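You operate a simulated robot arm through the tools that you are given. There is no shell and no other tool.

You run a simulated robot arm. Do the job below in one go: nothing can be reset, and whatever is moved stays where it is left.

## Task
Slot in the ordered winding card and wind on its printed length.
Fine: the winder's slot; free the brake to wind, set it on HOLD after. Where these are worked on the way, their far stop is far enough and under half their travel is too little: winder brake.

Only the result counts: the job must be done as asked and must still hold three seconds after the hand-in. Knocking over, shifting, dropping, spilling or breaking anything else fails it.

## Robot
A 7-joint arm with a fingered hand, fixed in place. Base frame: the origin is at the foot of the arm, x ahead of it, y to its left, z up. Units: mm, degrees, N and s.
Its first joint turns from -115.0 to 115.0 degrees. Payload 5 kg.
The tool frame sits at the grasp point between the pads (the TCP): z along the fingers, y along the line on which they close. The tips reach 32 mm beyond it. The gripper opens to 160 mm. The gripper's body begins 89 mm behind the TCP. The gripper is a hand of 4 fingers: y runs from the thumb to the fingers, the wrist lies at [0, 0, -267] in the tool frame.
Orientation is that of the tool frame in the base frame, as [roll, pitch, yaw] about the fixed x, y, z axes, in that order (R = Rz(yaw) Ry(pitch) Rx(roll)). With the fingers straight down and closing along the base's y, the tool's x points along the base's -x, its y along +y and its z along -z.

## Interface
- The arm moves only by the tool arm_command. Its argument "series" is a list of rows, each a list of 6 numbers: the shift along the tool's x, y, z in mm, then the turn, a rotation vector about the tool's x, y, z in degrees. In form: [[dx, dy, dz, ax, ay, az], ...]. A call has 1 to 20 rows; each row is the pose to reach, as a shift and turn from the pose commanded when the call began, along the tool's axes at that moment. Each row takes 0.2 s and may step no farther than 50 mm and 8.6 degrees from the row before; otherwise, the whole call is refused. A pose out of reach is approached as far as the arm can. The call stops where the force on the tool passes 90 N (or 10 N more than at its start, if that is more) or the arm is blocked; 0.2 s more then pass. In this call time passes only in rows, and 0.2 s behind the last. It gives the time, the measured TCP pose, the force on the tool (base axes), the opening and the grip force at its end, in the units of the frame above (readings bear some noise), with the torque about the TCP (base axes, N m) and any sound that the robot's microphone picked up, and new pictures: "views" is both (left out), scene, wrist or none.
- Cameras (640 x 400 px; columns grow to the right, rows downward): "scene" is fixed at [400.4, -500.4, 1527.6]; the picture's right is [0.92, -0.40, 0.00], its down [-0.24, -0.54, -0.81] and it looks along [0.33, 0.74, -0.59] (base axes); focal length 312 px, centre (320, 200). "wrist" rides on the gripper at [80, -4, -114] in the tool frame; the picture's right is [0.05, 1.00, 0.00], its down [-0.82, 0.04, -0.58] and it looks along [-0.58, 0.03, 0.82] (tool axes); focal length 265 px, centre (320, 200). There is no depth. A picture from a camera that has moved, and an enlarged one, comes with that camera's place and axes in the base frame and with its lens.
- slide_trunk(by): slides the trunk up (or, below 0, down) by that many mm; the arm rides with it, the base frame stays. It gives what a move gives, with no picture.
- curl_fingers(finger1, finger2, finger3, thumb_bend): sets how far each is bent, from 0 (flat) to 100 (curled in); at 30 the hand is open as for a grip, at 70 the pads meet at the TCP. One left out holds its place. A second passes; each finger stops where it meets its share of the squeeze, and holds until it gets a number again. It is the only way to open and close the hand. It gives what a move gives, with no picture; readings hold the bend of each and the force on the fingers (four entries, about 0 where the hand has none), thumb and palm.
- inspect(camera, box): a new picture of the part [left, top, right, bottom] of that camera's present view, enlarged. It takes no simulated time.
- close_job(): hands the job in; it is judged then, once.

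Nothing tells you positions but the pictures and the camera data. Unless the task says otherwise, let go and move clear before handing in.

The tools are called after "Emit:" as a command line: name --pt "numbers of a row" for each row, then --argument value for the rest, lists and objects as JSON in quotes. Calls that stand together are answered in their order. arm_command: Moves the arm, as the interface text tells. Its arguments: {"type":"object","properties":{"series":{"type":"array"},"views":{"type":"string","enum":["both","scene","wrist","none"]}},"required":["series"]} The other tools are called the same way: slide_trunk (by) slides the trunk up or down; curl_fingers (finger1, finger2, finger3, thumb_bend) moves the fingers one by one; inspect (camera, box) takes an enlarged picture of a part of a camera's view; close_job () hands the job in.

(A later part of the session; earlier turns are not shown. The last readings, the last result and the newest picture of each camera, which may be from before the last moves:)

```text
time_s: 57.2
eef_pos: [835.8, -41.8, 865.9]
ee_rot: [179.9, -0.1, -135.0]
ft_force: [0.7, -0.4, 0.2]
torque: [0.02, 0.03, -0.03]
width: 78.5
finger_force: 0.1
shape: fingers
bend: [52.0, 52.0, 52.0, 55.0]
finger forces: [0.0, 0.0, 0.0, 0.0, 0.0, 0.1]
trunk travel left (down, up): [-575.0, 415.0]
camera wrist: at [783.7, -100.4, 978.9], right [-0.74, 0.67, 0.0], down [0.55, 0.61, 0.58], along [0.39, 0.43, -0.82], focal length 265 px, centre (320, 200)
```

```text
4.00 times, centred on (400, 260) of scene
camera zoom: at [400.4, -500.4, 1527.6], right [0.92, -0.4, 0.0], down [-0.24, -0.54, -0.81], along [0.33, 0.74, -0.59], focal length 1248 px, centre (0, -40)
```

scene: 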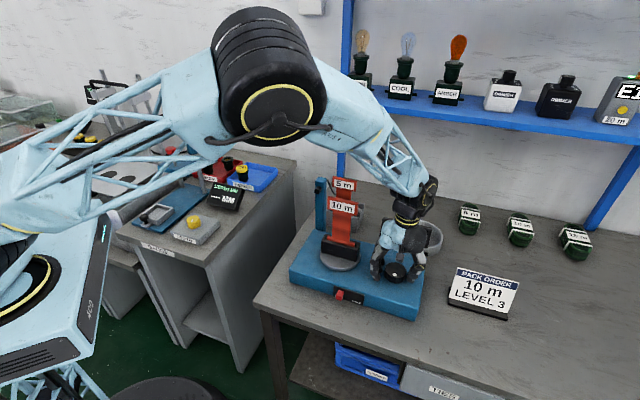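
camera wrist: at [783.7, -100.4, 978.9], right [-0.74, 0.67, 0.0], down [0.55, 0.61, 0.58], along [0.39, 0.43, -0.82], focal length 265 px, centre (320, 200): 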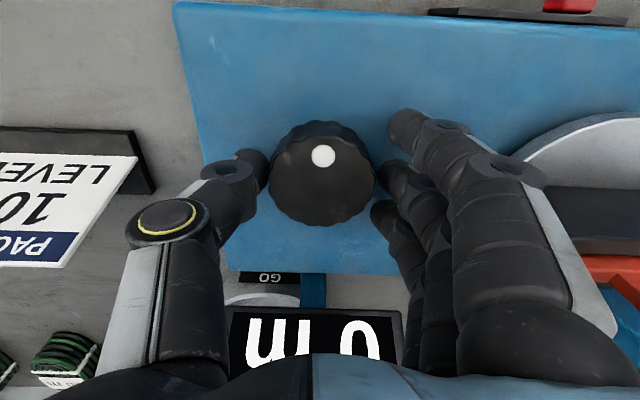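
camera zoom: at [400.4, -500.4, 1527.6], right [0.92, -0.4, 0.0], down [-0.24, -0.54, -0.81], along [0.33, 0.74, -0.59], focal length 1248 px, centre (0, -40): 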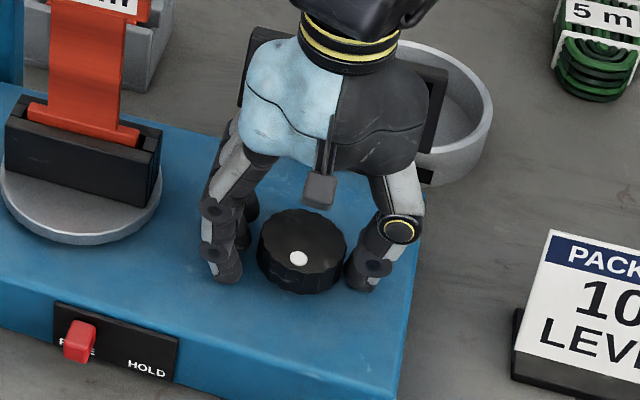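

Thumb and fingers are close around the knob, and the display stays readable upside-down in the wrist view. I'm closing the fingers on the knob against the thumb.

Emit:
curl_fingers --finger1 62 --finger2 72 --finger3 62 --thumb_bend 62

Emit:
arm_command --pt "0 0 0 0 0 0" --views "wrist"

Emit:
inspect --camera "wrist" --box '[200, 100, 440, 260]'

```text
time_s: 58.2
eef_pos: [837.0, -42.5, 866.9]
ee_rot: [180.0, 0.0, -135.0]
ft_force: [2.4, -1.4, -1.7]
torque: [-0.04, -0.01, 0.01]
width: 58.1
finger_force: 8.8
shape: fingers
bend: [61.0, 55.0, 62.0, 59.0]
finger forces: [0.8, 6.4, 0.0, 0.0, 9.7, 0.0]
trunk travel left (down, up): [-575.0, 415.0]
```

```text
time_s: 58.6
eef_pos: [836.3, -41.9, 865.5]
ee_rot: [179.9, 0.0, -135.1]
ft_force: [3.1, -1.4, -1.1]
torque: [-0.03, -0.06, 0.0]
width: 58.3
finger_force: 8.4
shape: fingers
bend: [61.0, 55.0, 62.0, 59.0]
finger forces: [0.9, 6.3, 0.0, 0.1, 9.7, 0.1]
trunk travel left (down, up): [-575.0, 415.0]
camera wrist: at [783.9, -100.6, 978.7], right [-0.74, 0.67, 0.0], down [0.55, 0.61, 0.58], along [0.39, 0.43, -0.82], focal length 265 px, centre (320, 200)
```

wrist: 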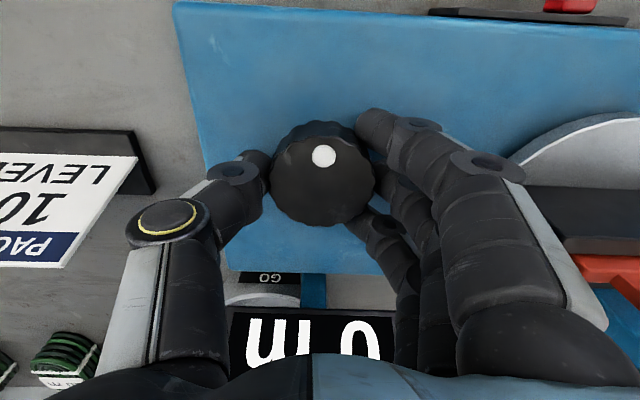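

```text
2.50 times, centred on (320, 180) of wrist
camera zoom: at [783.9, -100.6, 978.7], right [-0.74, 0.67, 0.0], down [0.55, 0.61, 0.58], along [0.39, 0.43, -0.82], focal length 664 px, centre (320, 250)
```

zoom: 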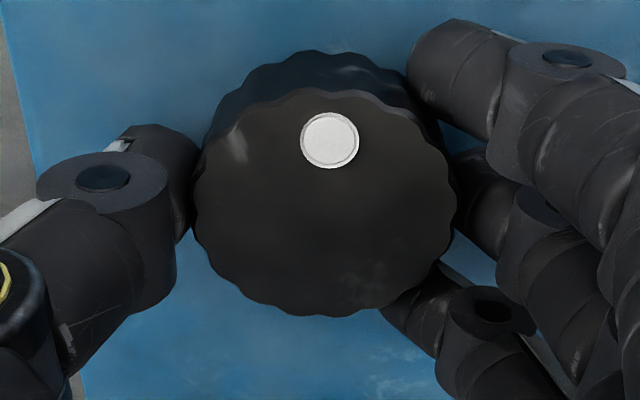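

I have a light cage grip: 9.7 N on the thumb, 6.3 N on the middle finger. I'll try a small clockwise turn (seen from above) and watch the knob dot and display.

Emit:
arm_command --pt "0 0 0 0 0 5" --pt "0 0 0 0 0 10" --pt "0 0 0 0 0 15" --views "both"

Emit:
inspect --camera "wrist" --box '[200, 100, 440, 260]'

Emit:
inspect --camera "scene" --box '[300, 180, 450, 310]'

```text
time_s: 59.4
eef_pos: [836.3, -42.2, 864.7]
ee_rot: [-179.9, 0.1, -150.1]
ft_force: [-1.7, -3.5, -1.9]
torque: [-0.04, 0.03, 0.07]
width: 58.4
finger_force: 8.5
shape: fingers
bend: [61.0, 56.0, 62.0, 59.0]
finger forces: [1.2, 6.3, 0.0, 0.0, 9.3, 0.1]
trunk travel left (down, up): [-575.0, 415.0]
camera wrist: at [770.5, -84.7, 978.7], right [-0.54, 0.84, 0.0], down [0.69, 0.44, 0.58], along [0.48, 0.31, -0.82], focal length 265 px, centre (320, 200)
```

scene: 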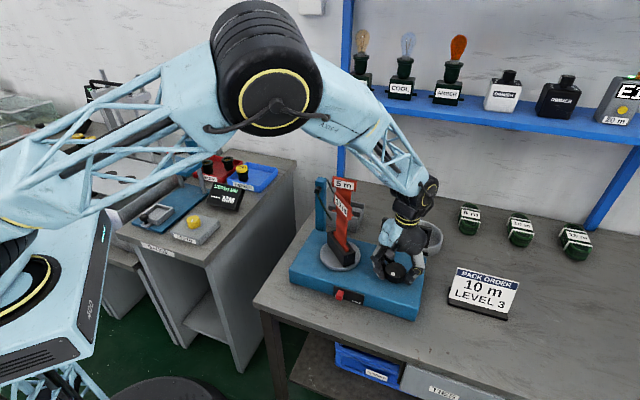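
wrist: 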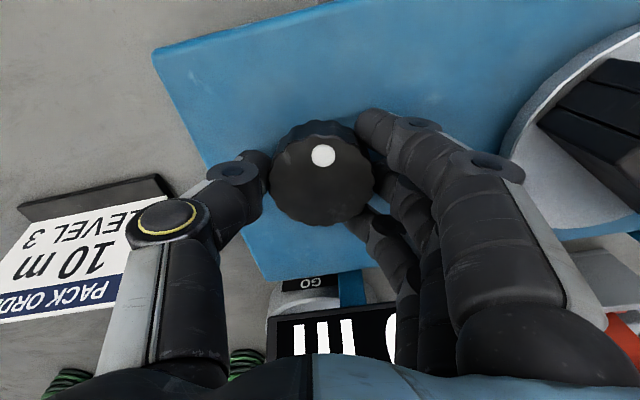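

```text
2.50 times, centred on (320, 180) of wrist
camera zoom: at [770.5, -84.7, 978.7], right [-0.54, 0.84, 0.0], down [0.69, 0.44, 0.58], along [0.48, 0.31, -0.82], focal length 664 px, centre (320, 250)
```

zoom: 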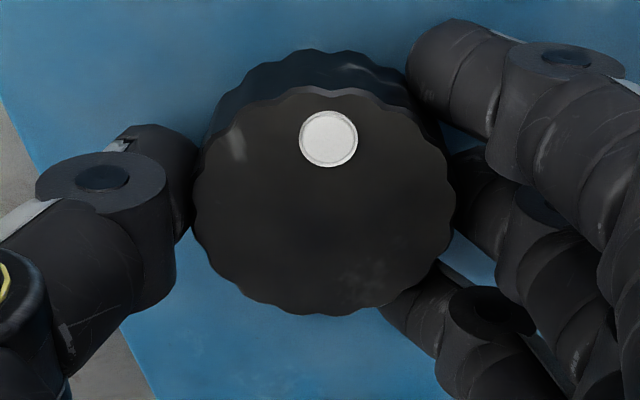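

```text
3.08 times, centred on (375, 245) of scene
camera zoom: at [400.4, -500.4, 1527.6], right [0.92, -0.4, 0.0], down [-0.24, -0.54, -0.81], along [0.33, 0.74, -0.59], focal length 960 px, centre (151, 62)
```

zoom: 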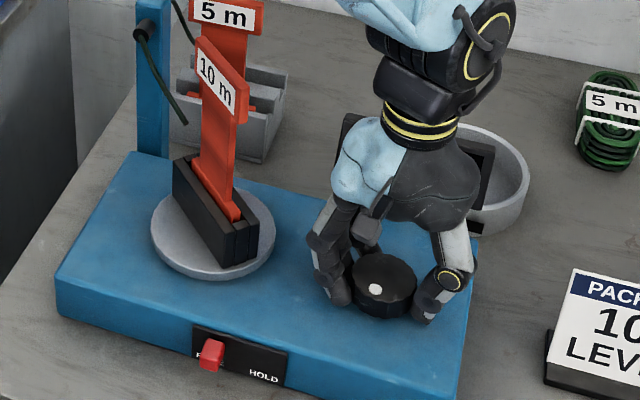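

The knob turns with the hand, and the turntable with its card rotates too, with the hose now drawn to the card. I'm checking the display reading.

Emit:
inspect --camera "wrist" --box '[240, 270, 440, 370]'

Emit:
inspect --camera "scene" --box '[300, 165, 380, 265]'

Emit:
inspect --camera "scene" --box '[370, 205, 450, 255]'

```text
3.20 times, centred on (340, 320) of wrist
camera zoom: at [770.5, -84.7, 978.7], right [-0.54, 0.84, 0.0], down [0.69, 0.44, 0.58], along [0.48, 0.31, -0.82], focal length 849 px, centre (256, -184)
```

zoom: 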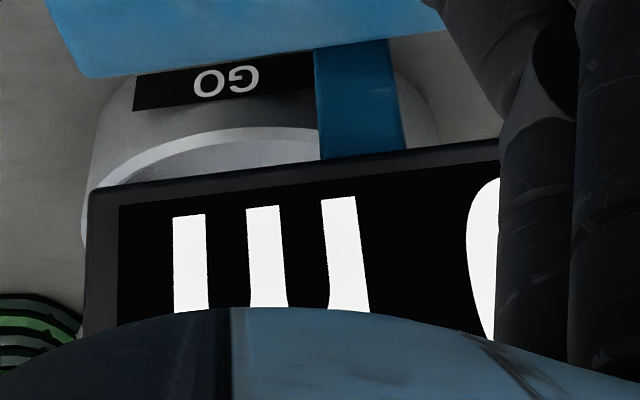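

```text
4.00 times, centred on (340, 215) of scene
camera zoom: at [400.4, -500.4, 1527.6], right [0.92, -0.4, 0.0], down [-0.24, -0.54, -0.81], along [0.33, 0.74, -0.59], focal length 1248 px, centre (240, 140)
```

zoom: 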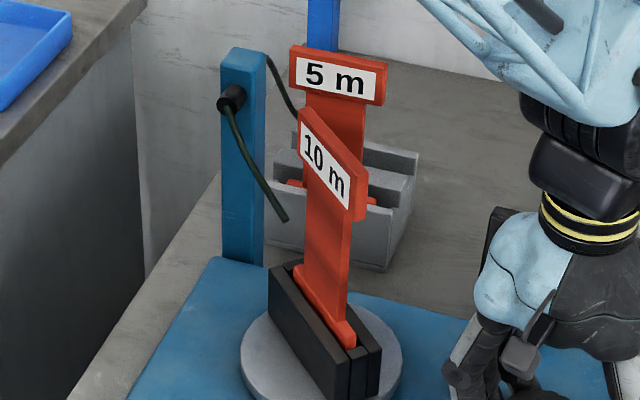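

```text
8.00 times, centred on (410, 230) of scene
camera zoom: at [400.4, -500.4, 1527.6], right [0.92, -0.4, 0.0], down [-0.24, -0.54, -0.81], along [0.33, 0.74, -0.59], focal length 2495 px, centre (-400, -40)
```

zoom: 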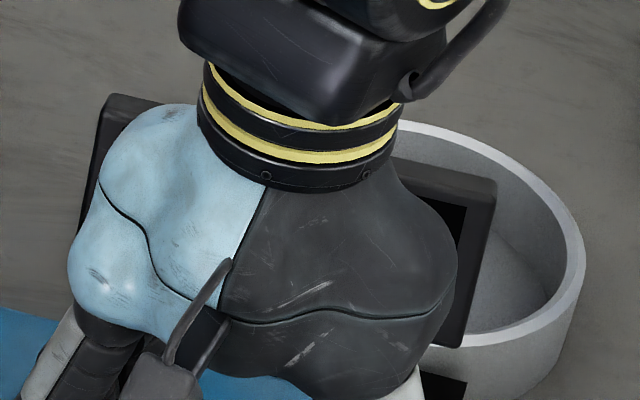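

The display is half hidden by the hand. I'll turn on another 30° clockwise and look again.

Emit:
arm_command --pt "0 0 0 0 0 5" --pt "0 0 0 0 0 10" --pt "0 0 0 0 0 15" --pt "0 0 0 0 0 20" --pt "0 0 0 0 0 25" --pt "0 0 0 0 0 30" --views "both"

Emit:
inspect --camera "wrist" --box '[240, 250, 480, 380]'

Emit:
inspect --camera "scene" --box '[300, 165, 440, 310]'

```text
time_s: 60.8
eef_pos: [836.2, -42.3, 866.4]
ee_rot: [180.0, 0.1, 179.9]
ft_force: [-3.9, -4.1, -6.5]
torque: [-0.05, 0.09, 0.05]
width: 58.5
finger_force: 8.7
shape: fingers
bend: [61.0, 56.0, 62.0, 59.0]
finger forces: [1.0, 5.4, 0.1, 0.0, 10.1, 0.0]
trunk travel left (down, up): [-575.0, 415.0]
camera wrist: at [757.9, -45.3, 979.3], right [-0.05, 1.0, 0.0], down [0.82, 0.04, 0.58], along [0.58, 0.03, -0.82], focal length 265 px, centre (320, 200)
```

scene: 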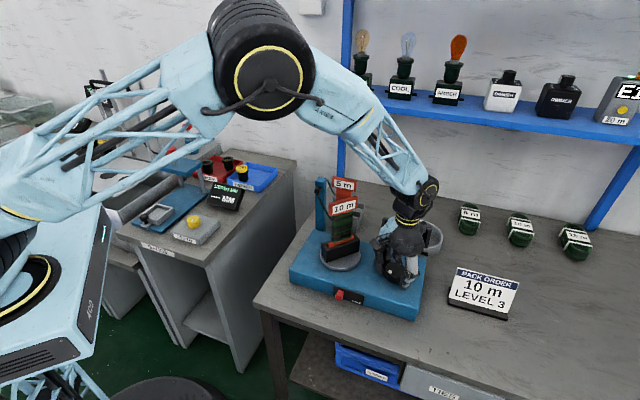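
wrist: 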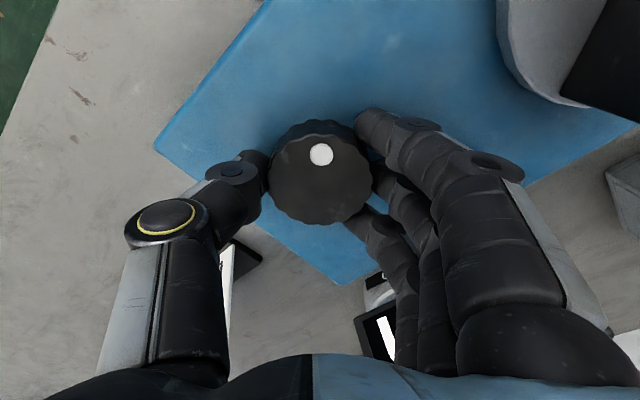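

```text
2.67 times, centred on (360, 315) of wrist
camera zoom: at [757.9, -45.3, 979.3], right [-0.05, 1.0, 0.0], down [0.82, 0.04, 0.58], along [0.58, 0.03, -0.82], focal length 708 px, centre (213, -107)
```

zoom: 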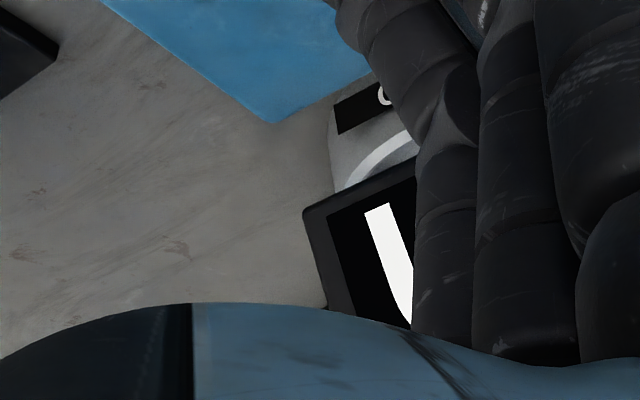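

```text
2.76 times, centred on (370, 238) of scene
camera zoom: at [400.4, -500.4, 1527.6], right [0.92, -0.4, 0.0], down [-0.24, -0.54, -0.81], along [0.33, 0.74, -0.59], focal length 860 px, centre (182, 97)
```

zoom: 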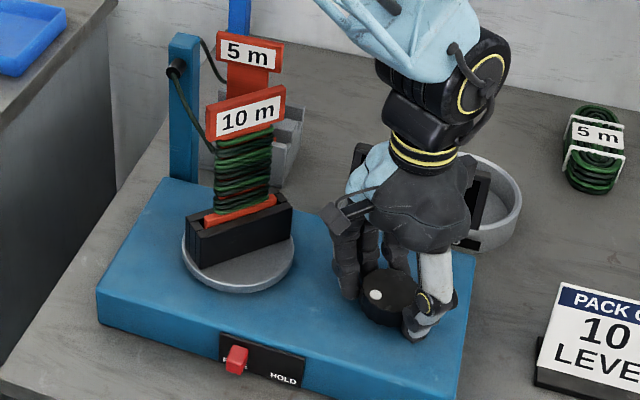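

The hose is winding quickly onto the card and the display is hidden by my hand. I'll release the knob, raise the hand and turn back so I can read it before winding more.

Emit:
curl_fingers --finger1 45 --finger2 45 --finger3 45 --thumb_bend 45

Emit:
arm_command --pt "0 0 -25 0 0 0" --pt "0 0 -50 0 0 0" --pt "0 0 -70 0 0 -7.5" --pt "0 0 -90 0 0 -15" --pt "0 0 -90 0 0 -22.5" --pt "0 0 -90 0 0 -30" --pt "0 0 -90 0 0 -37.5" --pt "0 0 -90 0 0 -45" --views "both"

Emit:
inspect --camera "wrist" --box '[220, 200, 420, 320]'

Emit:
inspect --camera "scene" --box '[300, 165, 440, 310]'

```text
time_s: 61.8
eef_pos: [836.8, -42.0, 865.7]
ee_rot: [-180.0, 0.0, 179.9]
ft_force: [0.3, -1.1, 1.0]
torque: [-0.04, 0.0, 0.01]
width: 110.4
finger_force: 0.0
shape: fingers
bend: [45.0, 45.0, 45.0, 45.0]
finger forces: [0.0, 0.1, 0.0, 0.1, 0.0, 0.0]
trunk travel left (down, up): [-575.0, 415.0]
```

```text
time_s: 63.6
eef_pos: [836.6, -41.7, 954.4]
ee_rot: [180.0, 0.0, -135.0]
ft_force: [0.0, 1.0, 0.6]
torque: [0.04, 0.0, 0.01]
width: 110.8
finger_force: 0.0
shape: fingers
bend: [45.0, 45.0, 45.0, 45.0]
finger forces: [0.1, 0.1, 0.0, 0.0, 0.0, 0.0]
trunk travel left (down, up): [-575.0, 415.0]
camera wrist: at [784.4, -99.9, 1068.3], right [-0.74, 0.67, 0.0], down [0.55, 0.61, 0.58], along [0.39, 0.43, -0.82], focal length 265 px, centre (320, 200)
```

scene: 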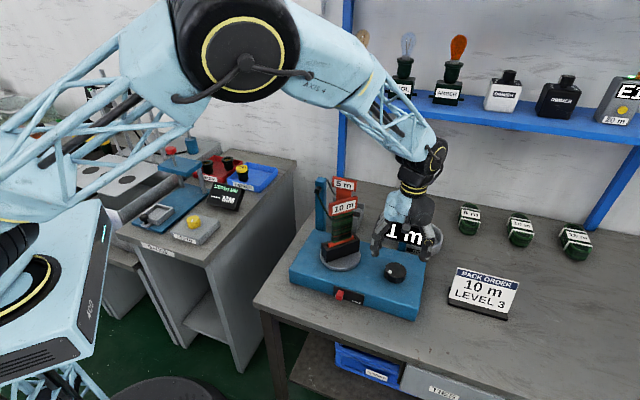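
wrist: 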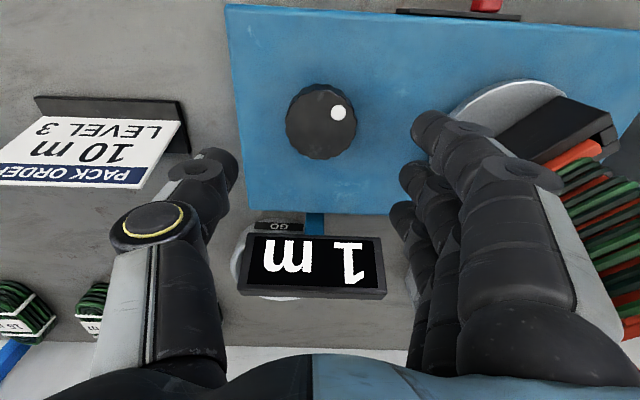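

```text
3.20 times, centred on (320, 260) of wrist
camera zoom: at [784.4, -99.9, 1068.3], right [-0.74, 0.67, 0.0], down [0.55, 0.61, 0.58], along [0.39, 0.43, -0.82], focal length 849 px, centre (320, 8)
```

zoom: 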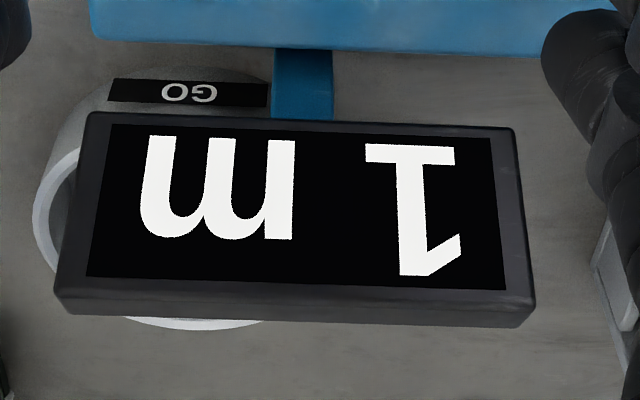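

```text
2.76 times, centred on (370, 238) of scene
camera zoom: at [400.4, -500.4, 1527.6], right [0.92, -0.4, 0.0], down [-0.24, -0.54, -0.81], along [0.33, 0.74, -0.59], focal length 860 px, centre (182, 97)
```

zoom: 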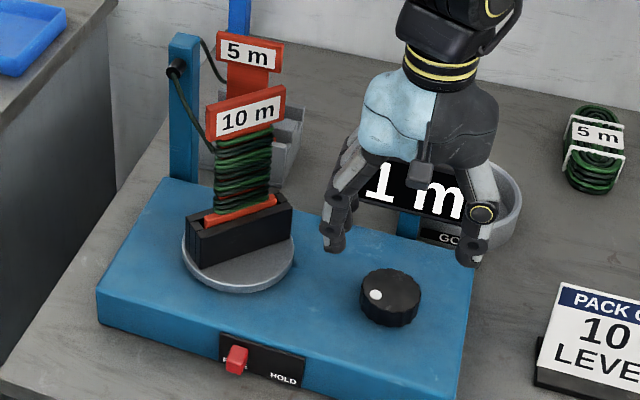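

The display reads 1 m after 45° of knob, so roughly 40–45° per metre. I'll go on in 90° strokes, reading the display after each one. Down and grip again.

Emit:
arm_command --pt "0 0 30 0 0 0" --pt "0 0 60 0 0 0" --pt "0 0 80 0 0 0" --pt "0 0 89 0 0 0" --views "none"

Emit:
curl_fingers --finger1 62 --finger2 72 --finger3 62 --thumb_bend 62

Emit:
arm_command --pt "0 0 0 0 0 5" --pt "0 0 0 0 0 10" --pt "0 0 0 0 0 16" --pt "0 0 0 0 0 22" --pt "0 0 0 0 0 28" --pt "0 0 0 0 0 34" --pt "0 0 0 0 0 40" --pt "0 0 0 0 0 46" --pt "0 0 0 0 0 52" --pt "0 0 0 0 0 58" --pt "0 0 0 0 0 64" --pt "0 0 0 0 0 70" --pt "0 0 0 0 0 75" --pt "0 0 0 0 0 80" --pt "0 0 0 0 0 85" --pt "0 0 0 0 0 90" --views "both"

```text
time_s: 64.6
eef_pos: [837.4, -41.7, 866.6]
ee_rot: [179.9, 0.0, -135.0]
ft_force: [0.8, -0.6, 0.0]
torque: [0.04, 0.03, 0.0]
width: 110.3
finger_force: 0.1
shape: fingers
bend: [45.0, 45.0, 45.0, 45.0]
finger forces: [0.0, 0.0, 0.0, 0.1, 0.0, 0.0]
trunk travel left (down, up): [-575.0, 415.0]
```

```text
time_s: 65.6
eef_pos: [836.7, -41.8, 866.7]
ee_rot: [-180.0, 0.0, -135.0]
ft_force: [0.3, -1.0, -1.9]
torque: [0.03, -0.01, -0.03]
width: 58.7
finger_force: 8.5
shape: fingers
bend: [60.0, 55.0, 62.0, 59.0]
finger forces: [1.5, 6.9, 0.0, 0.1, 8.9, 0.1]
trunk travel left (down, up): [-575.0, 415.0]
```

```text
time_s: 69.0
eef_pos: [837.6, -42.9, 865.8]
ee_rot: [-180.0, 0.0, 134.9]
ft_force: [0.0, -9.9, 1.6]
torque: [-0.3, 0.05, 0.06]
width: 58.9
finger_force: 8.7
shape: fingers
bend: [61.0, 56.0, 62.0, 59.0]
finger forces: [0.3, 5.3, 0.1, 0.0, 12.3, 0.1]
trunk travel left (down, up): [-575.0, 415.0]
camera wrist: at [778.3, 12.2, 979.7], right [0.67, 0.74, 0.0], down [0.61, -0.55, 0.58], along [0.43, -0.39, -0.82], focal length 265 px, centre (320, 200)
```

scene: 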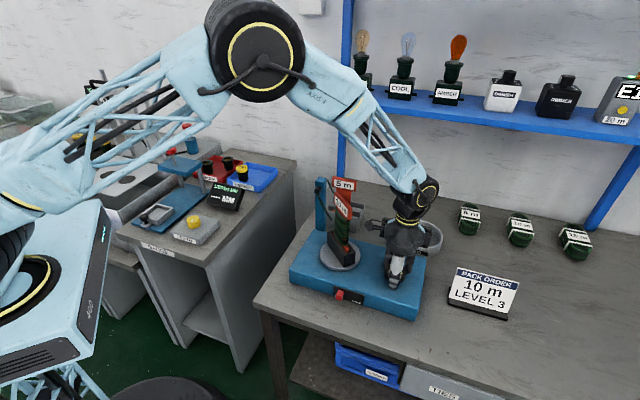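
wrist: 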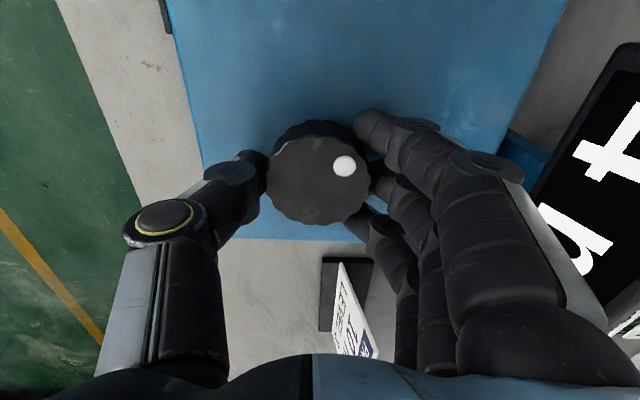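

The display comes into view on the right of the wrist picture. I'm enlarging it.

Emit:
inspect --camera "wrist" --box '[500, 40, 640, 320]'

Emit:
inspect --camera "wrist" --box '[200, 100, 440, 260]'

Emit:
inspect --camera "scene" --box '[300, 165, 440, 310]'

```text
1.43 times, centred on (570, 180) of wrist
camera zoom: at [778.3, 12.2, 979.7], right [0.67, 0.74, 0.0], down [0.61, -0.55, 0.58], along [0.43, -0.39, -0.82], focal length 379 px, centre (-37, 229)
```

zoom: 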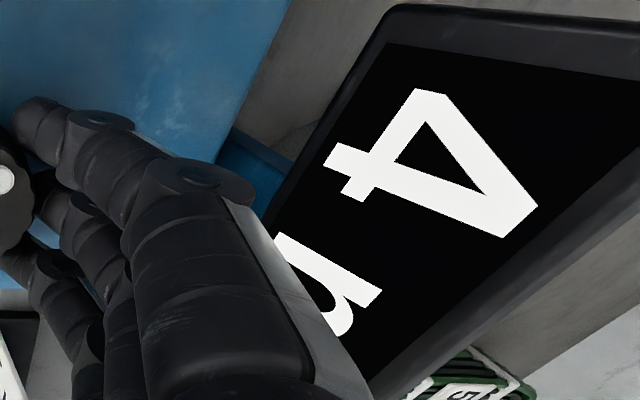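

```text
2.50 times, centred on (320, 180) of wrist
camera zoom: at [778.3, 12.2, 979.7], right [0.67, 0.74, 0.0], down [0.61, -0.55, 0.58], along [0.43, -0.39, -0.82], focal length 664 px, centre (320, 250)
```

zoom: 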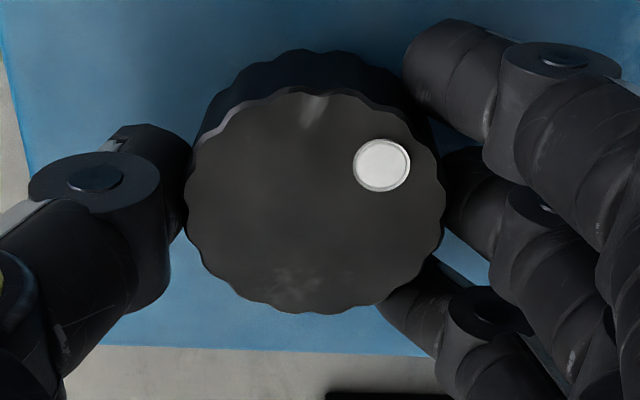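

```text
2.76 times, centred on (370, 238) of scene
camera zoom: at [400.4, -500.4, 1527.6], right [0.92, -0.4, 0.0], down [-0.24, -0.54, -0.81], along [0.33, 0.74, -0.59], focal length 860 px, centre (182, 97)
```

zoom: 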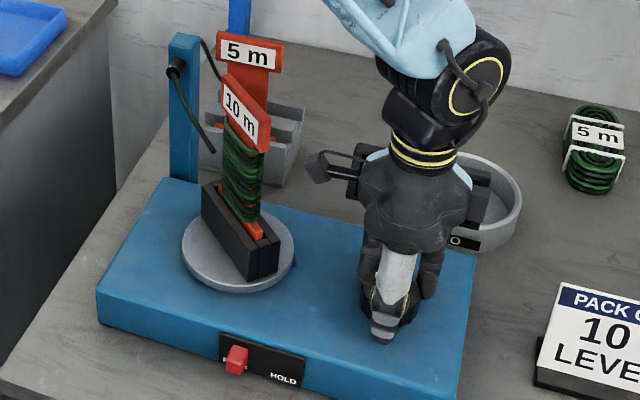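

The display shows 4 m after 135° in total, so it's about 30–36° per metre. I'll release, go back 90° and make another stroke.

Emit:
curl_fingers --finger1 45 --finger2 45 --finger3 45 --thumb_bend 45

Emit:
arm_command --pt "0 0 -30 0 0 0" --pt "0 0 -60 0 0 0" --pt "0 0 -70 0 0 -7.5" --pt "0 0 -70 0 0 -15" --pt "0 0 -70 0 0 -22.5" --pt "0 0 -70 0 0 -30" --pt "0 0 -70 0 0 -37.5" --pt "0 0 -70 0 0 -45" --pt "0 0 -70 0 0 -52.5" --pt "0 0 -70 0 0 -60" --pt "0 0 -70 0 0 -67.5" --pt "0 0 -70 0 0 -75" --pt "0 0 -70 0 0 -82.5" --pt "0 0 -70 0 0 -90" --views "both"

Emit:
inspect --camera "wrist" --box '[200, 70, 440, 330]'

```text
time_s: 70.0
eef_pos: [835.8, -42.1, 866.7]
ee_rot: [-180.0, -0.1, 135.0]
ft_force: [-0.6, -0.2, -0.1]
torque: [0.02, 0.0, 0.02]
width: 110.4
finger_force: 0.0
shape: fingers
bend: [45.0, 45.0, 45.0, 45.0]
finger forces: [0.0, 0.0, 0.0, 0.1, 0.0, 0.0]
trunk travel left (down, up): [-575.0, 415.0]
```

```text
time_s: 73.0
eef_pos: [837.9, -41.5, 936.2]
ee_rot: [-180.0, -0.1, -134.9]
ft_force: [0.4, 0.1, 0.4]
torque: [-0.02, 0.01, 0.0]
width: 110.3
finger_force: 0.0
shape: fingers
bend: [45.0, 45.0, 45.0, 45.0]
finger forces: [0.1, 0.1, 0.1, 0.0, 0.0, 0.1]
trunk travel left (down, up): [-575.0, 415.0]
camera wrist: at [784.8, -100.9, 1049.7], right [-0.74, 0.67, 0.0], down [0.55, 0.61, 0.58], along [0.39, 0.43, -0.82], focal length 265 px, centre (320, 200)
```

scene: 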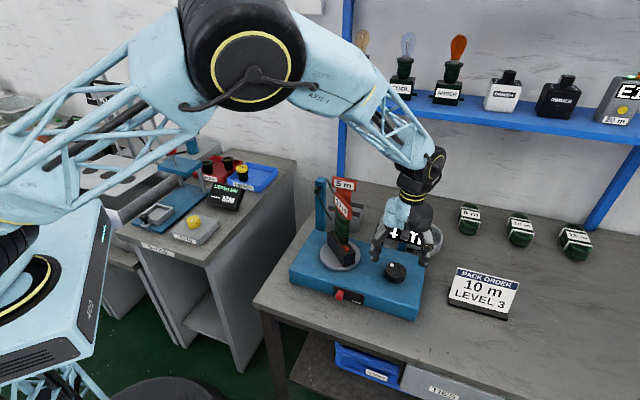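
wrist: 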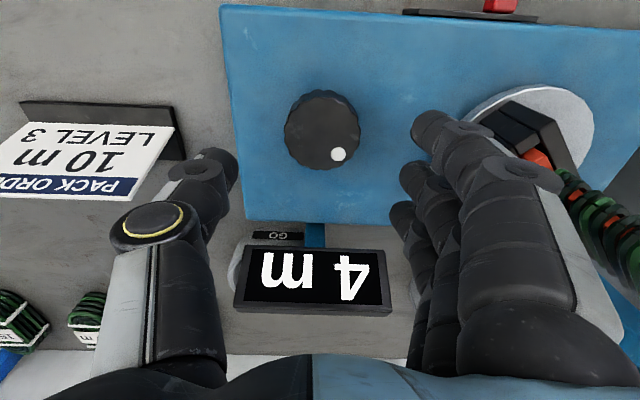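

```text
1.54 times, centred on (320, 200) of wrist
camera zoom: at [784.8, -100.9, 1049.7], right [-0.74, 0.67, 0.0], down [0.55, 0.61, 0.58], along [0.39, 0.43, -0.82], focal length 408 px, centre (320, 200)
```

zoom: 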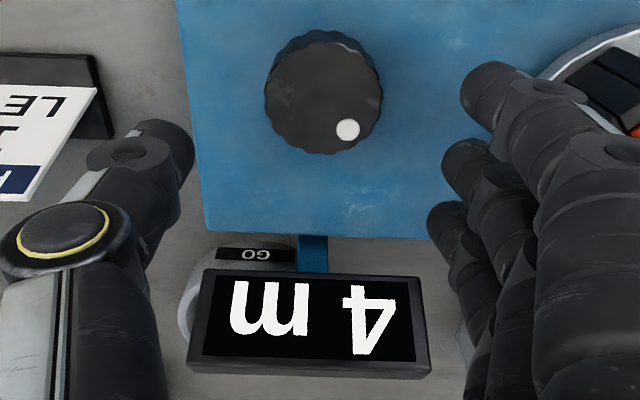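

It holds at 4 m. Next 90° stroke.

Emit:
arm_command --pt "0 0 30 0 0 0" --pt "0 0 55 0 0 0" --pt "0 0 69.5 0 0 0" --views "none"

Emit:
curl_fingers --finger1 62 --finger2 72 --finger3 62 --thumb_bend 62

Emit:
arm_command --pt "0 0 0 0 0 5" --pt "0 0 0 0 0 10" --pt "0 0 0 0 0 16" --pt "0 0 0 0 0 22" --pt "0 0 0 0 0 28" --pt "0 0 0 0 0 34" --pt "0 0 0 0 0 40" --pt "0 0 0 0 0 46" --pt "0 0 0 0 0 52" --pt "0 0 0 0 0 58" --pt "0 0 0 0 0 64" --pt "0 0 0 0 0 70" --pt "0 0 0 0 0 75" --pt "0 0 0 0 0 80" --pt "0 0 0 0 0 85" --pt "0 0 0 0 0 90" --views "wrist"

Emit:
inspect --camera "wrist" --box '[500, 40, 640, 320]'

Emit:
inspect --camera "wrist" --box '[200, 100, 440, 260]'

```text
time_s: 73.8
eef_pos: [837.9, -41.1, 867.5]
ee_rot: [-180.0, 0.0, -135.0]
ft_force: [-0.2, -0.1, -0.4]
torque: [0.01, 0.0, 0.0]
width: 110.7
finger_force: 0.2
shape: fingers
bend: [45.0, 45.0, 45.0, 45.0]
finger forces: [0.0, 0.0, 0.1, 0.1, 0.0, 0.0]
trunk travel left (down, up): [-575.0, 415.0]
```

```text
time_s: 74.8
eef_pos: [837.8, -42.2, 867.3]
ee_rot: [-180.0, 0.1, -135.1]
ft_force: [-0.6, -1.1, -0.7]
torque: [0.02, 0.0, -0.02]
width: 59.0
finger_force: 9.4
shape: fingers
bend: [60.0, 55.0, 62.0, 59.0]
finger forces: [1.7, 6.6, 0.0, 0.0, 9.2, 0.0]
trunk travel left (down, up): [-575.0, 415.0]
```

```text
time_s: 78.2
eef_pos: [836.5, -43.4, 867.5]
ee_rot: [-180.0, 0.1, 134.8]
ft_force: [0.7, -10.7, -2.9]
torque: [-0.3, -0.01, 0.09]
width: 59.4
finger_force: 8.8
shape: fingers
bend: [62.0, 57.0, 62.0, 59.0]
finger forces: [0.2, 4.6, 0.0, 0.0, 12.4, 0.0]
trunk travel left (down, up): [-575.0, 415.0]
camera wrist: at [779.0, 12.4, 980.7], right [0.67, 0.74, 0.0], down [0.61, -0.55, 0.58], along [0.43, -0.39, -0.82], focal length 265 px, centre (320, 200)
```

wrist: 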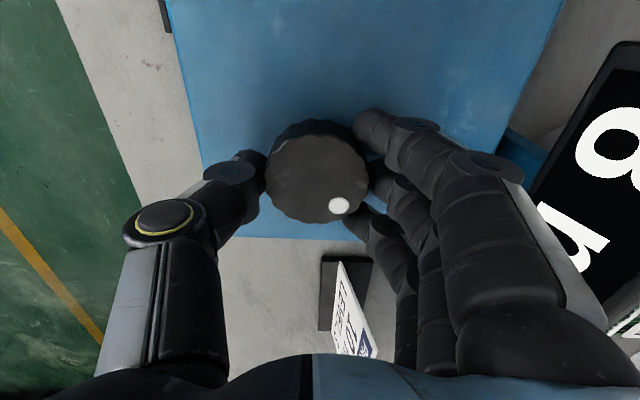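

```text
1.43 times, centred on (570, 180) of wrist
camera zoom: at [779.0, 12.4, 980.7], right [0.67, 0.74, 0.0], down [0.61, -0.55, 0.58], along [0.43, -0.39, -0.82], focal length 379 px, centre (-37, 229)
```

zoom: 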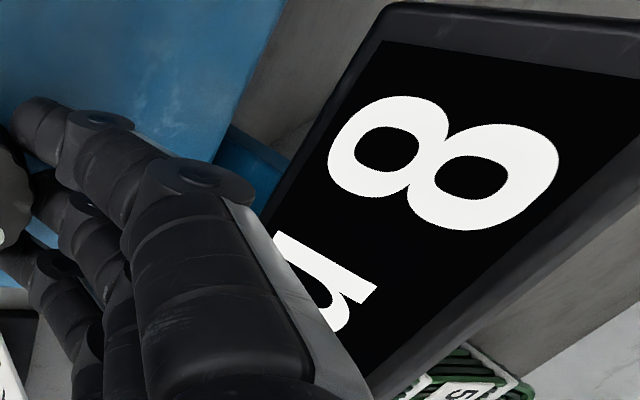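

```text
2.50 times, centred on (320, 180) of wrist
camera zoom: at [779.0, 12.4, 980.7], right [0.67, 0.74, 0.0], down [0.61, -0.55, 0.58], along [0.43, -0.39, -0.82], focal length 664 px, centre (320, 250)
```

zoom: 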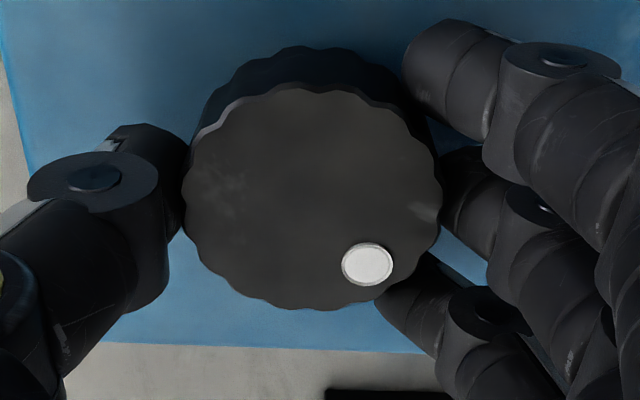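

The display now reads 8 m. I'll go in small increments from here, reading it each time. From this pose I can see the display directly.

Emit:
arm_command --pt "0 0 0 0 0 3" --pt "0 0 0 0 0 6" --views "none"

Emit:
inspect --camera "wrist" --box '[500, 40, 640, 320]'

Emit:
inspect --camera "wrist" --box '[200, 100, 440, 260]'

```text
time_s: 78.8
eef_pos: [837.3, -42.8, 867.2]
ee_rot: [179.9, 0.0, 128.9]
ft_force: [0.2, -11.8, -1.0]
torque: [-0.31, -0.03, 0.08]
width: 58.8
finger_force: 8.2
shape: fingers
bend: [62.0, 57.0, 62.0, 59.0]
finger forces: [0.2, 5.1, 0.1, 0.0, 11.9, 0.1]
trunk travel left (down, up): [-575.0, 415.0]
```

```text
1.43 times, centred on (570, 180) of wrist
camera zoom: at [784.5, 18.6, 980.6], right [0.74, 0.67, 0.0], down [0.55, -0.61, 0.58], along [0.39, -0.43, -0.82], focal length 379 px, centre (-37, 229)
```

zoom: 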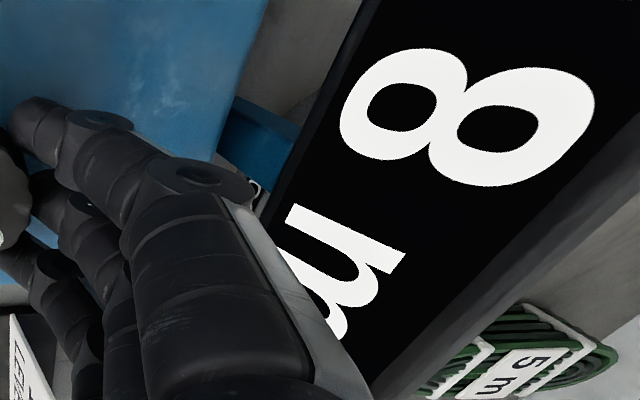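

```text
2.50 times, centred on (320, 180) of wrist
camera zoom: at [784.5, 18.6, 980.6], right [0.74, 0.67, 0.0], down [0.55, -0.61, 0.58], along [0.39, -0.43, -0.82], focal length 664 px, centre (320, 250)
```

zoom: 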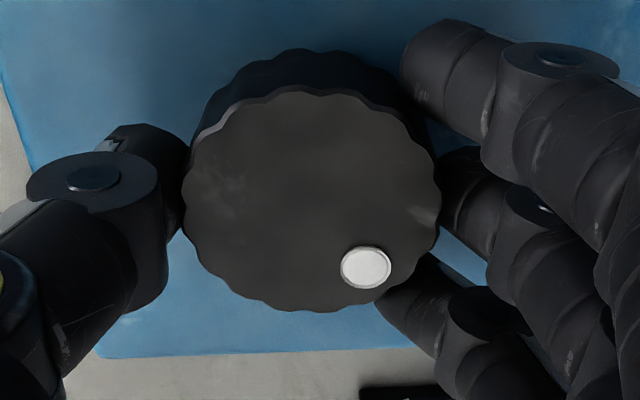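

Still 8 m, and the wrist can turn further. Continuing in small steps.

Emit:
arm_command --pt "0 0 0 0 0 2.5" --pt "0 0 0 0 0 5" --views "none"

Emit:
inspect --camera "wrist" --box '[500, 20, 640, 300]'

```text
time_s: 79.4
eef_pos: [836.2, -41.4, 866.9]
ee_rot: [-180.0, 0.0, 123.9]
ft_force: [-0.9, -12.0, 0.0]
torque: [-0.36, 0.0, 0.09]
width: 59.2
finger_force: 9.5
shape: fingers
bend: [62.0, 57.0, 62.0, 59.0]
finger forces: [0.0, 5.3, 0.0, 0.0, 12.3, 0.0]
trunk travel left (down, up): [-575.0, 415.0]
```

```text
1.43 times, centred on (570, 160) of wrist
camera zoom: at [789.9, 22.9, 980.6], right [0.8, 0.6, 0.0], down [0.49, -0.65, 0.58], along [0.35, -0.46, -0.82], focal length 379 px, centre (-37, 257)
```

zoom: 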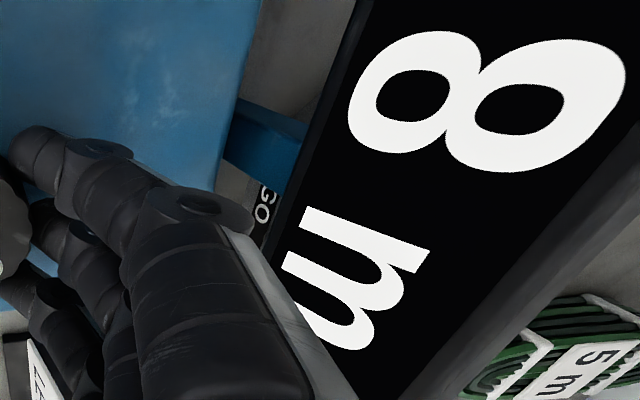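

Still 8 m at 101° of this stroke. Another 5°.

Emit:
arm_command --pt "0 0 0 0 0 2.5" --pt "0 0 0 0 0 5" --views "none"

Emit:
inspect --camera "wrist" --box '[500, 0, 640, 280]'

Emit:
inspect --camera "wrist" --box '[200, 100, 440, 260]'

```text
time_s: 80.0
eef_pos: [836.4, -42.3, 868.1]
ee_rot: [180.0, -0.1, 118.9]
ft_force: [-2.6, -10.1, 0.4]
torque: [-0.3, 0.12, 0.07]
width: 59.0
finger_force: 8.9
shape: fingers
bend: [62.0, 57.0, 62.0, 59.0]
finger forces: [0.0, 5.3, 0.0, 0.0, 12.7, 0.0]
trunk travel left (down, up): [-575.0, 415.0]
```

```text
1.43 times, centred on (570, 140) of wrist
camera zoom: at [795.8, 26.7, 980.4], right [0.85, 0.53, 0.0], down [0.43, -0.69, 0.58], along [0.3, -0.49, -0.82], focal length 379 px, centre (-37, 286)
```

zoom: 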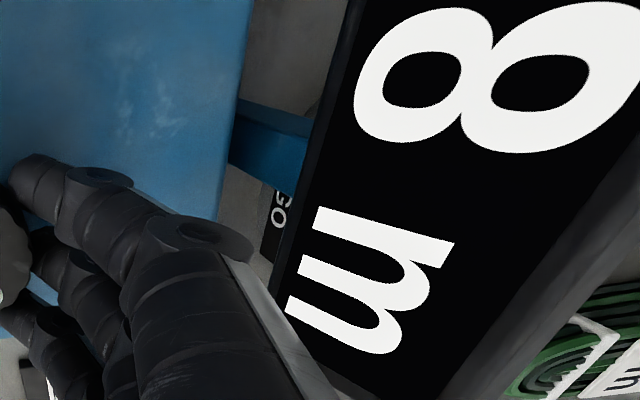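

```text
2.50 times, centred on (320, 180) of wrist
camera zoom: at [795.8, 26.7, 980.4], right [0.85, 0.53, 0.0], down [0.43, -0.69, 0.58], along [0.3, -0.49, -0.82], focal length 664 px, centre (320, 250)
```

zoom: 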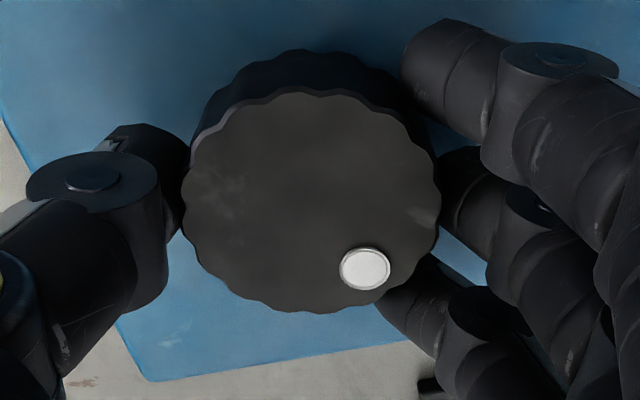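

Still 8 m at about 246° in total. Continuing.

Emit:
arm_command --pt "0 0 0 0 0 2.5" --pt "0 0 0 0 0 5" --views "none"

Emit:
inspect --camera "wrist" --box '[500, 0, 640, 280]'

```text
time_s: 80.6
eef_pos: [837.4, -42.3, 866.6]
ee_rot: [180.0, 0.0, 114.0]
ft_force: [-2.1, -11.1, -0.8]
torque: [-0.3, 0.06, 0.04]
width: 59.4
finger_force: 8.7
shape: fingers
bend: [62.0, 57.0, 62.0, 59.0]
finger forces: [0.0, 5.3, 0.0, 0.0, 12.2, 0.0]
trunk travel left (down, up): [-575.0, 415.0]
```

```text
1.43 times, centred on (570, 140) of wrist
camera zoom: at [801.9, 30.1, 980.5], right [0.89, 0.45, 0.0], down [0.37, -0.73, 0.58], along [0.26, -0.51, -0.82], focal length 379 px, centre (-37, 286)
```

zoom: 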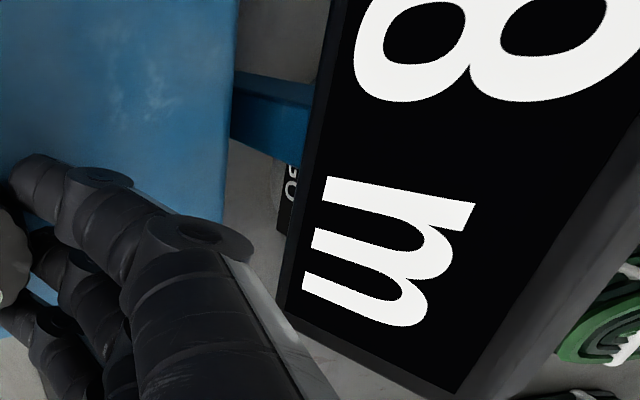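

I'm checking that digit more carefully, since its top is cropped.

Emit:
inspect --camera "wrist" --box '[560, 0, 640, 110]'

Emit:
inspect --camera "scene" --box '[300, 165, 450, 310]'

Emit:
inspect --camera "wrist" --box '[200, 100, 440, 260]'

```text
3.64 times, centred on (600, 55) of wrist
camera zoom: at [801.9, 30.1, 980.5], right [0.89, 0.45, 0.0], down [0.37, -0.73, 0.58], along [0.26, -0.51, -0.82], focal length 965 px, centre (-698, 727)
```

zoom: 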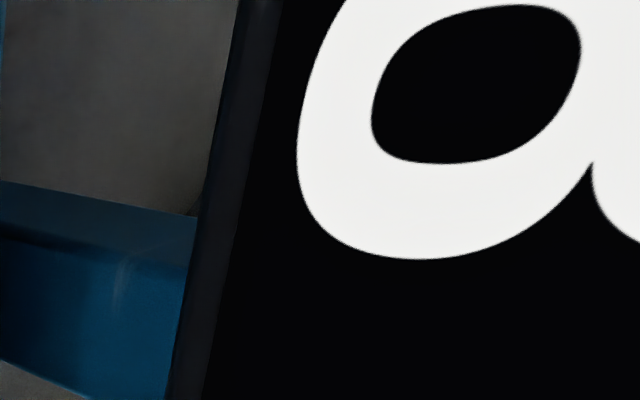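

```text
2.76 times, centred on (375, 238) of scene
camera zoom: at [400.4, -500.4, 1527.6], right [0.92, -0.4, 0.0], down [-0.24, -0.54, -0.81], along [0.33, 0.74, -0.59], focal length 860 px, centre (168, 97)
```

zoom: 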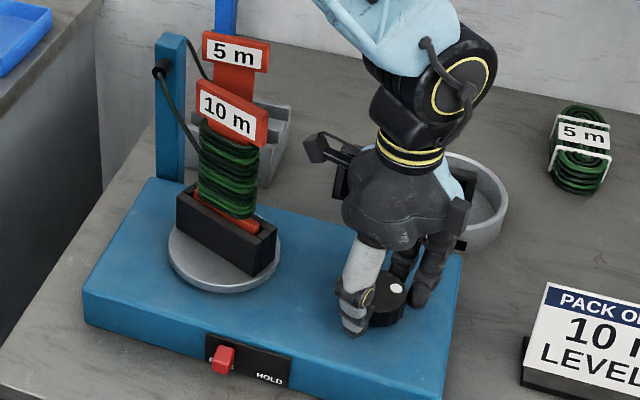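

```text
2.50 times, centred on (320, 180) of wrist
camera zoom: at [801.9, 30.1, 980.5], right [0.89, 0.45, 0.0], down [0.37, -0.73, 0.58], along [0.26, -0.51, -0.82], focal length 664 px, centre (320, 250)
```

zoom: 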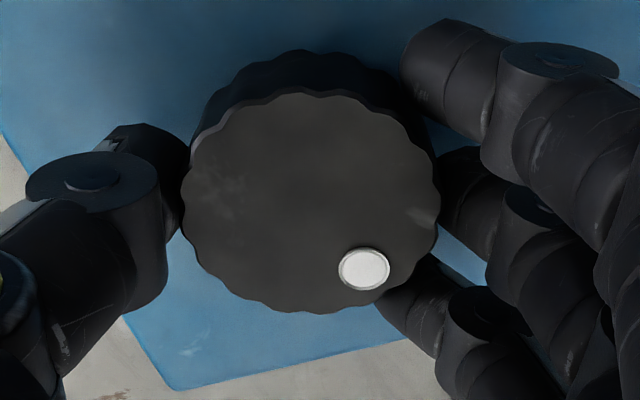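

It is still 8 m. The turntable turns about three times faster than the knob, so the holder's angle gives a finer measure. I'll zoom on it here, then advance.

Emit:
inspect --camera "scene" --box '[315, 220, 370, 275]'

Emit:
arm_command --pt "0 0 0 0 0 2" --pt "0 0 0 0 0 4" --views "none"

Emit:
inspect --camera "wrist" --box '[500, 0, 640, 240]'

Emit:
inspect --camera "scene" --box '[315, 220, 370, 275]'

```text
7.27 times, centred on (342, 248) of scene
camera zoom: at [400.4, -500.4, 1527.6], right [0.92, -0.4, 0.0], down [-0.24, -0.54, -0.81], along [0.33, 0.74, -0.59], focal length 2268 px, centre (156, -146)
```

zoom: 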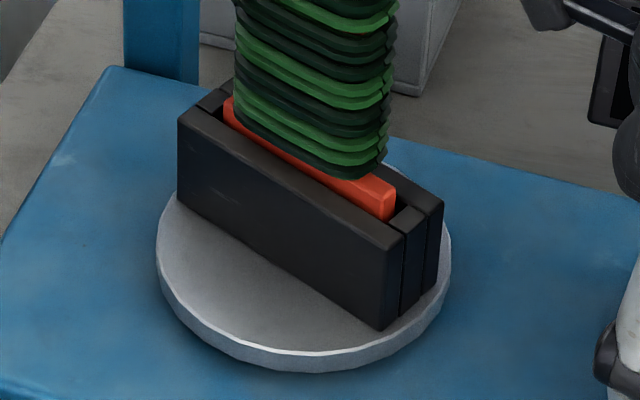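

```text
time_s: 81.2
eef_pos: [836.8, -43.5, 867.8]
ee_rot: [179.9, -0.1, 109.8]
ft_force: [-3.6, -11.1, 0.4]
torque: [-0.3, 0.12, 0.06]
width: 59.4
finger_force: 8.7
shape: fingers
bend: [62.0, 57.0, 62.0, 59.0]
finger forces: [0.0, 5.2, 0.1, 0.1, 12.4, 0.0]
trunk travel left (down, up): [-575.0, 415.0]
```

```text
1.67 times, centred on (570, 120) of wrist
camera zoom: at [807.0, 32.3, 980.5], right [0.92, 0.39, 0.0], down [0.32, -0.75, 0.58], along [0.22, -0.53, -0.82], focal length 442 px, centre (-97, 333)
```

zoom: 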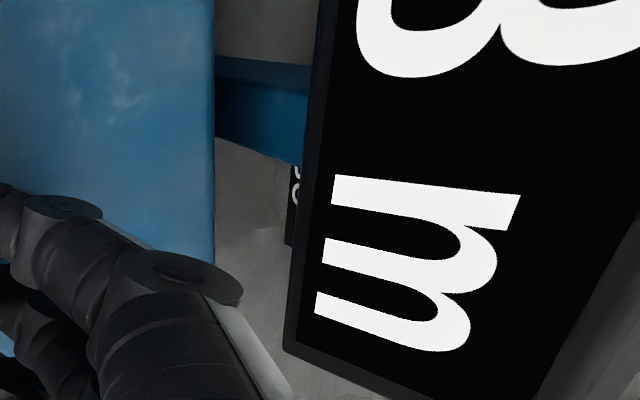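

```text
7.27 times, centred on (342, 248) of scene
camera zoom: at [400.4, -500.4, 1527.6], right [0.92, -0.4, 0.0], down [-0.24, -0.54, -0.81], along [0.33, 0.74, -0.59], focal length 2268 px, centre (156, -146)
```

zoom: 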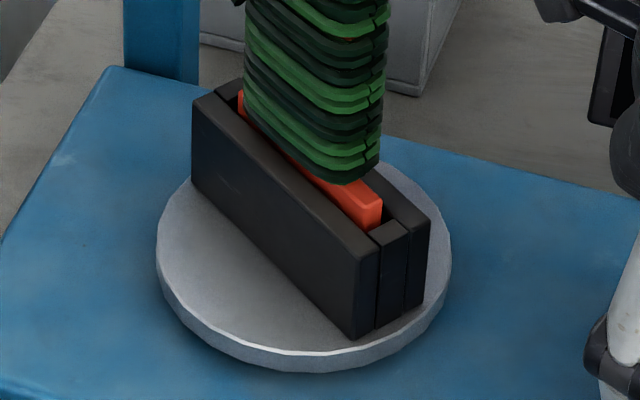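

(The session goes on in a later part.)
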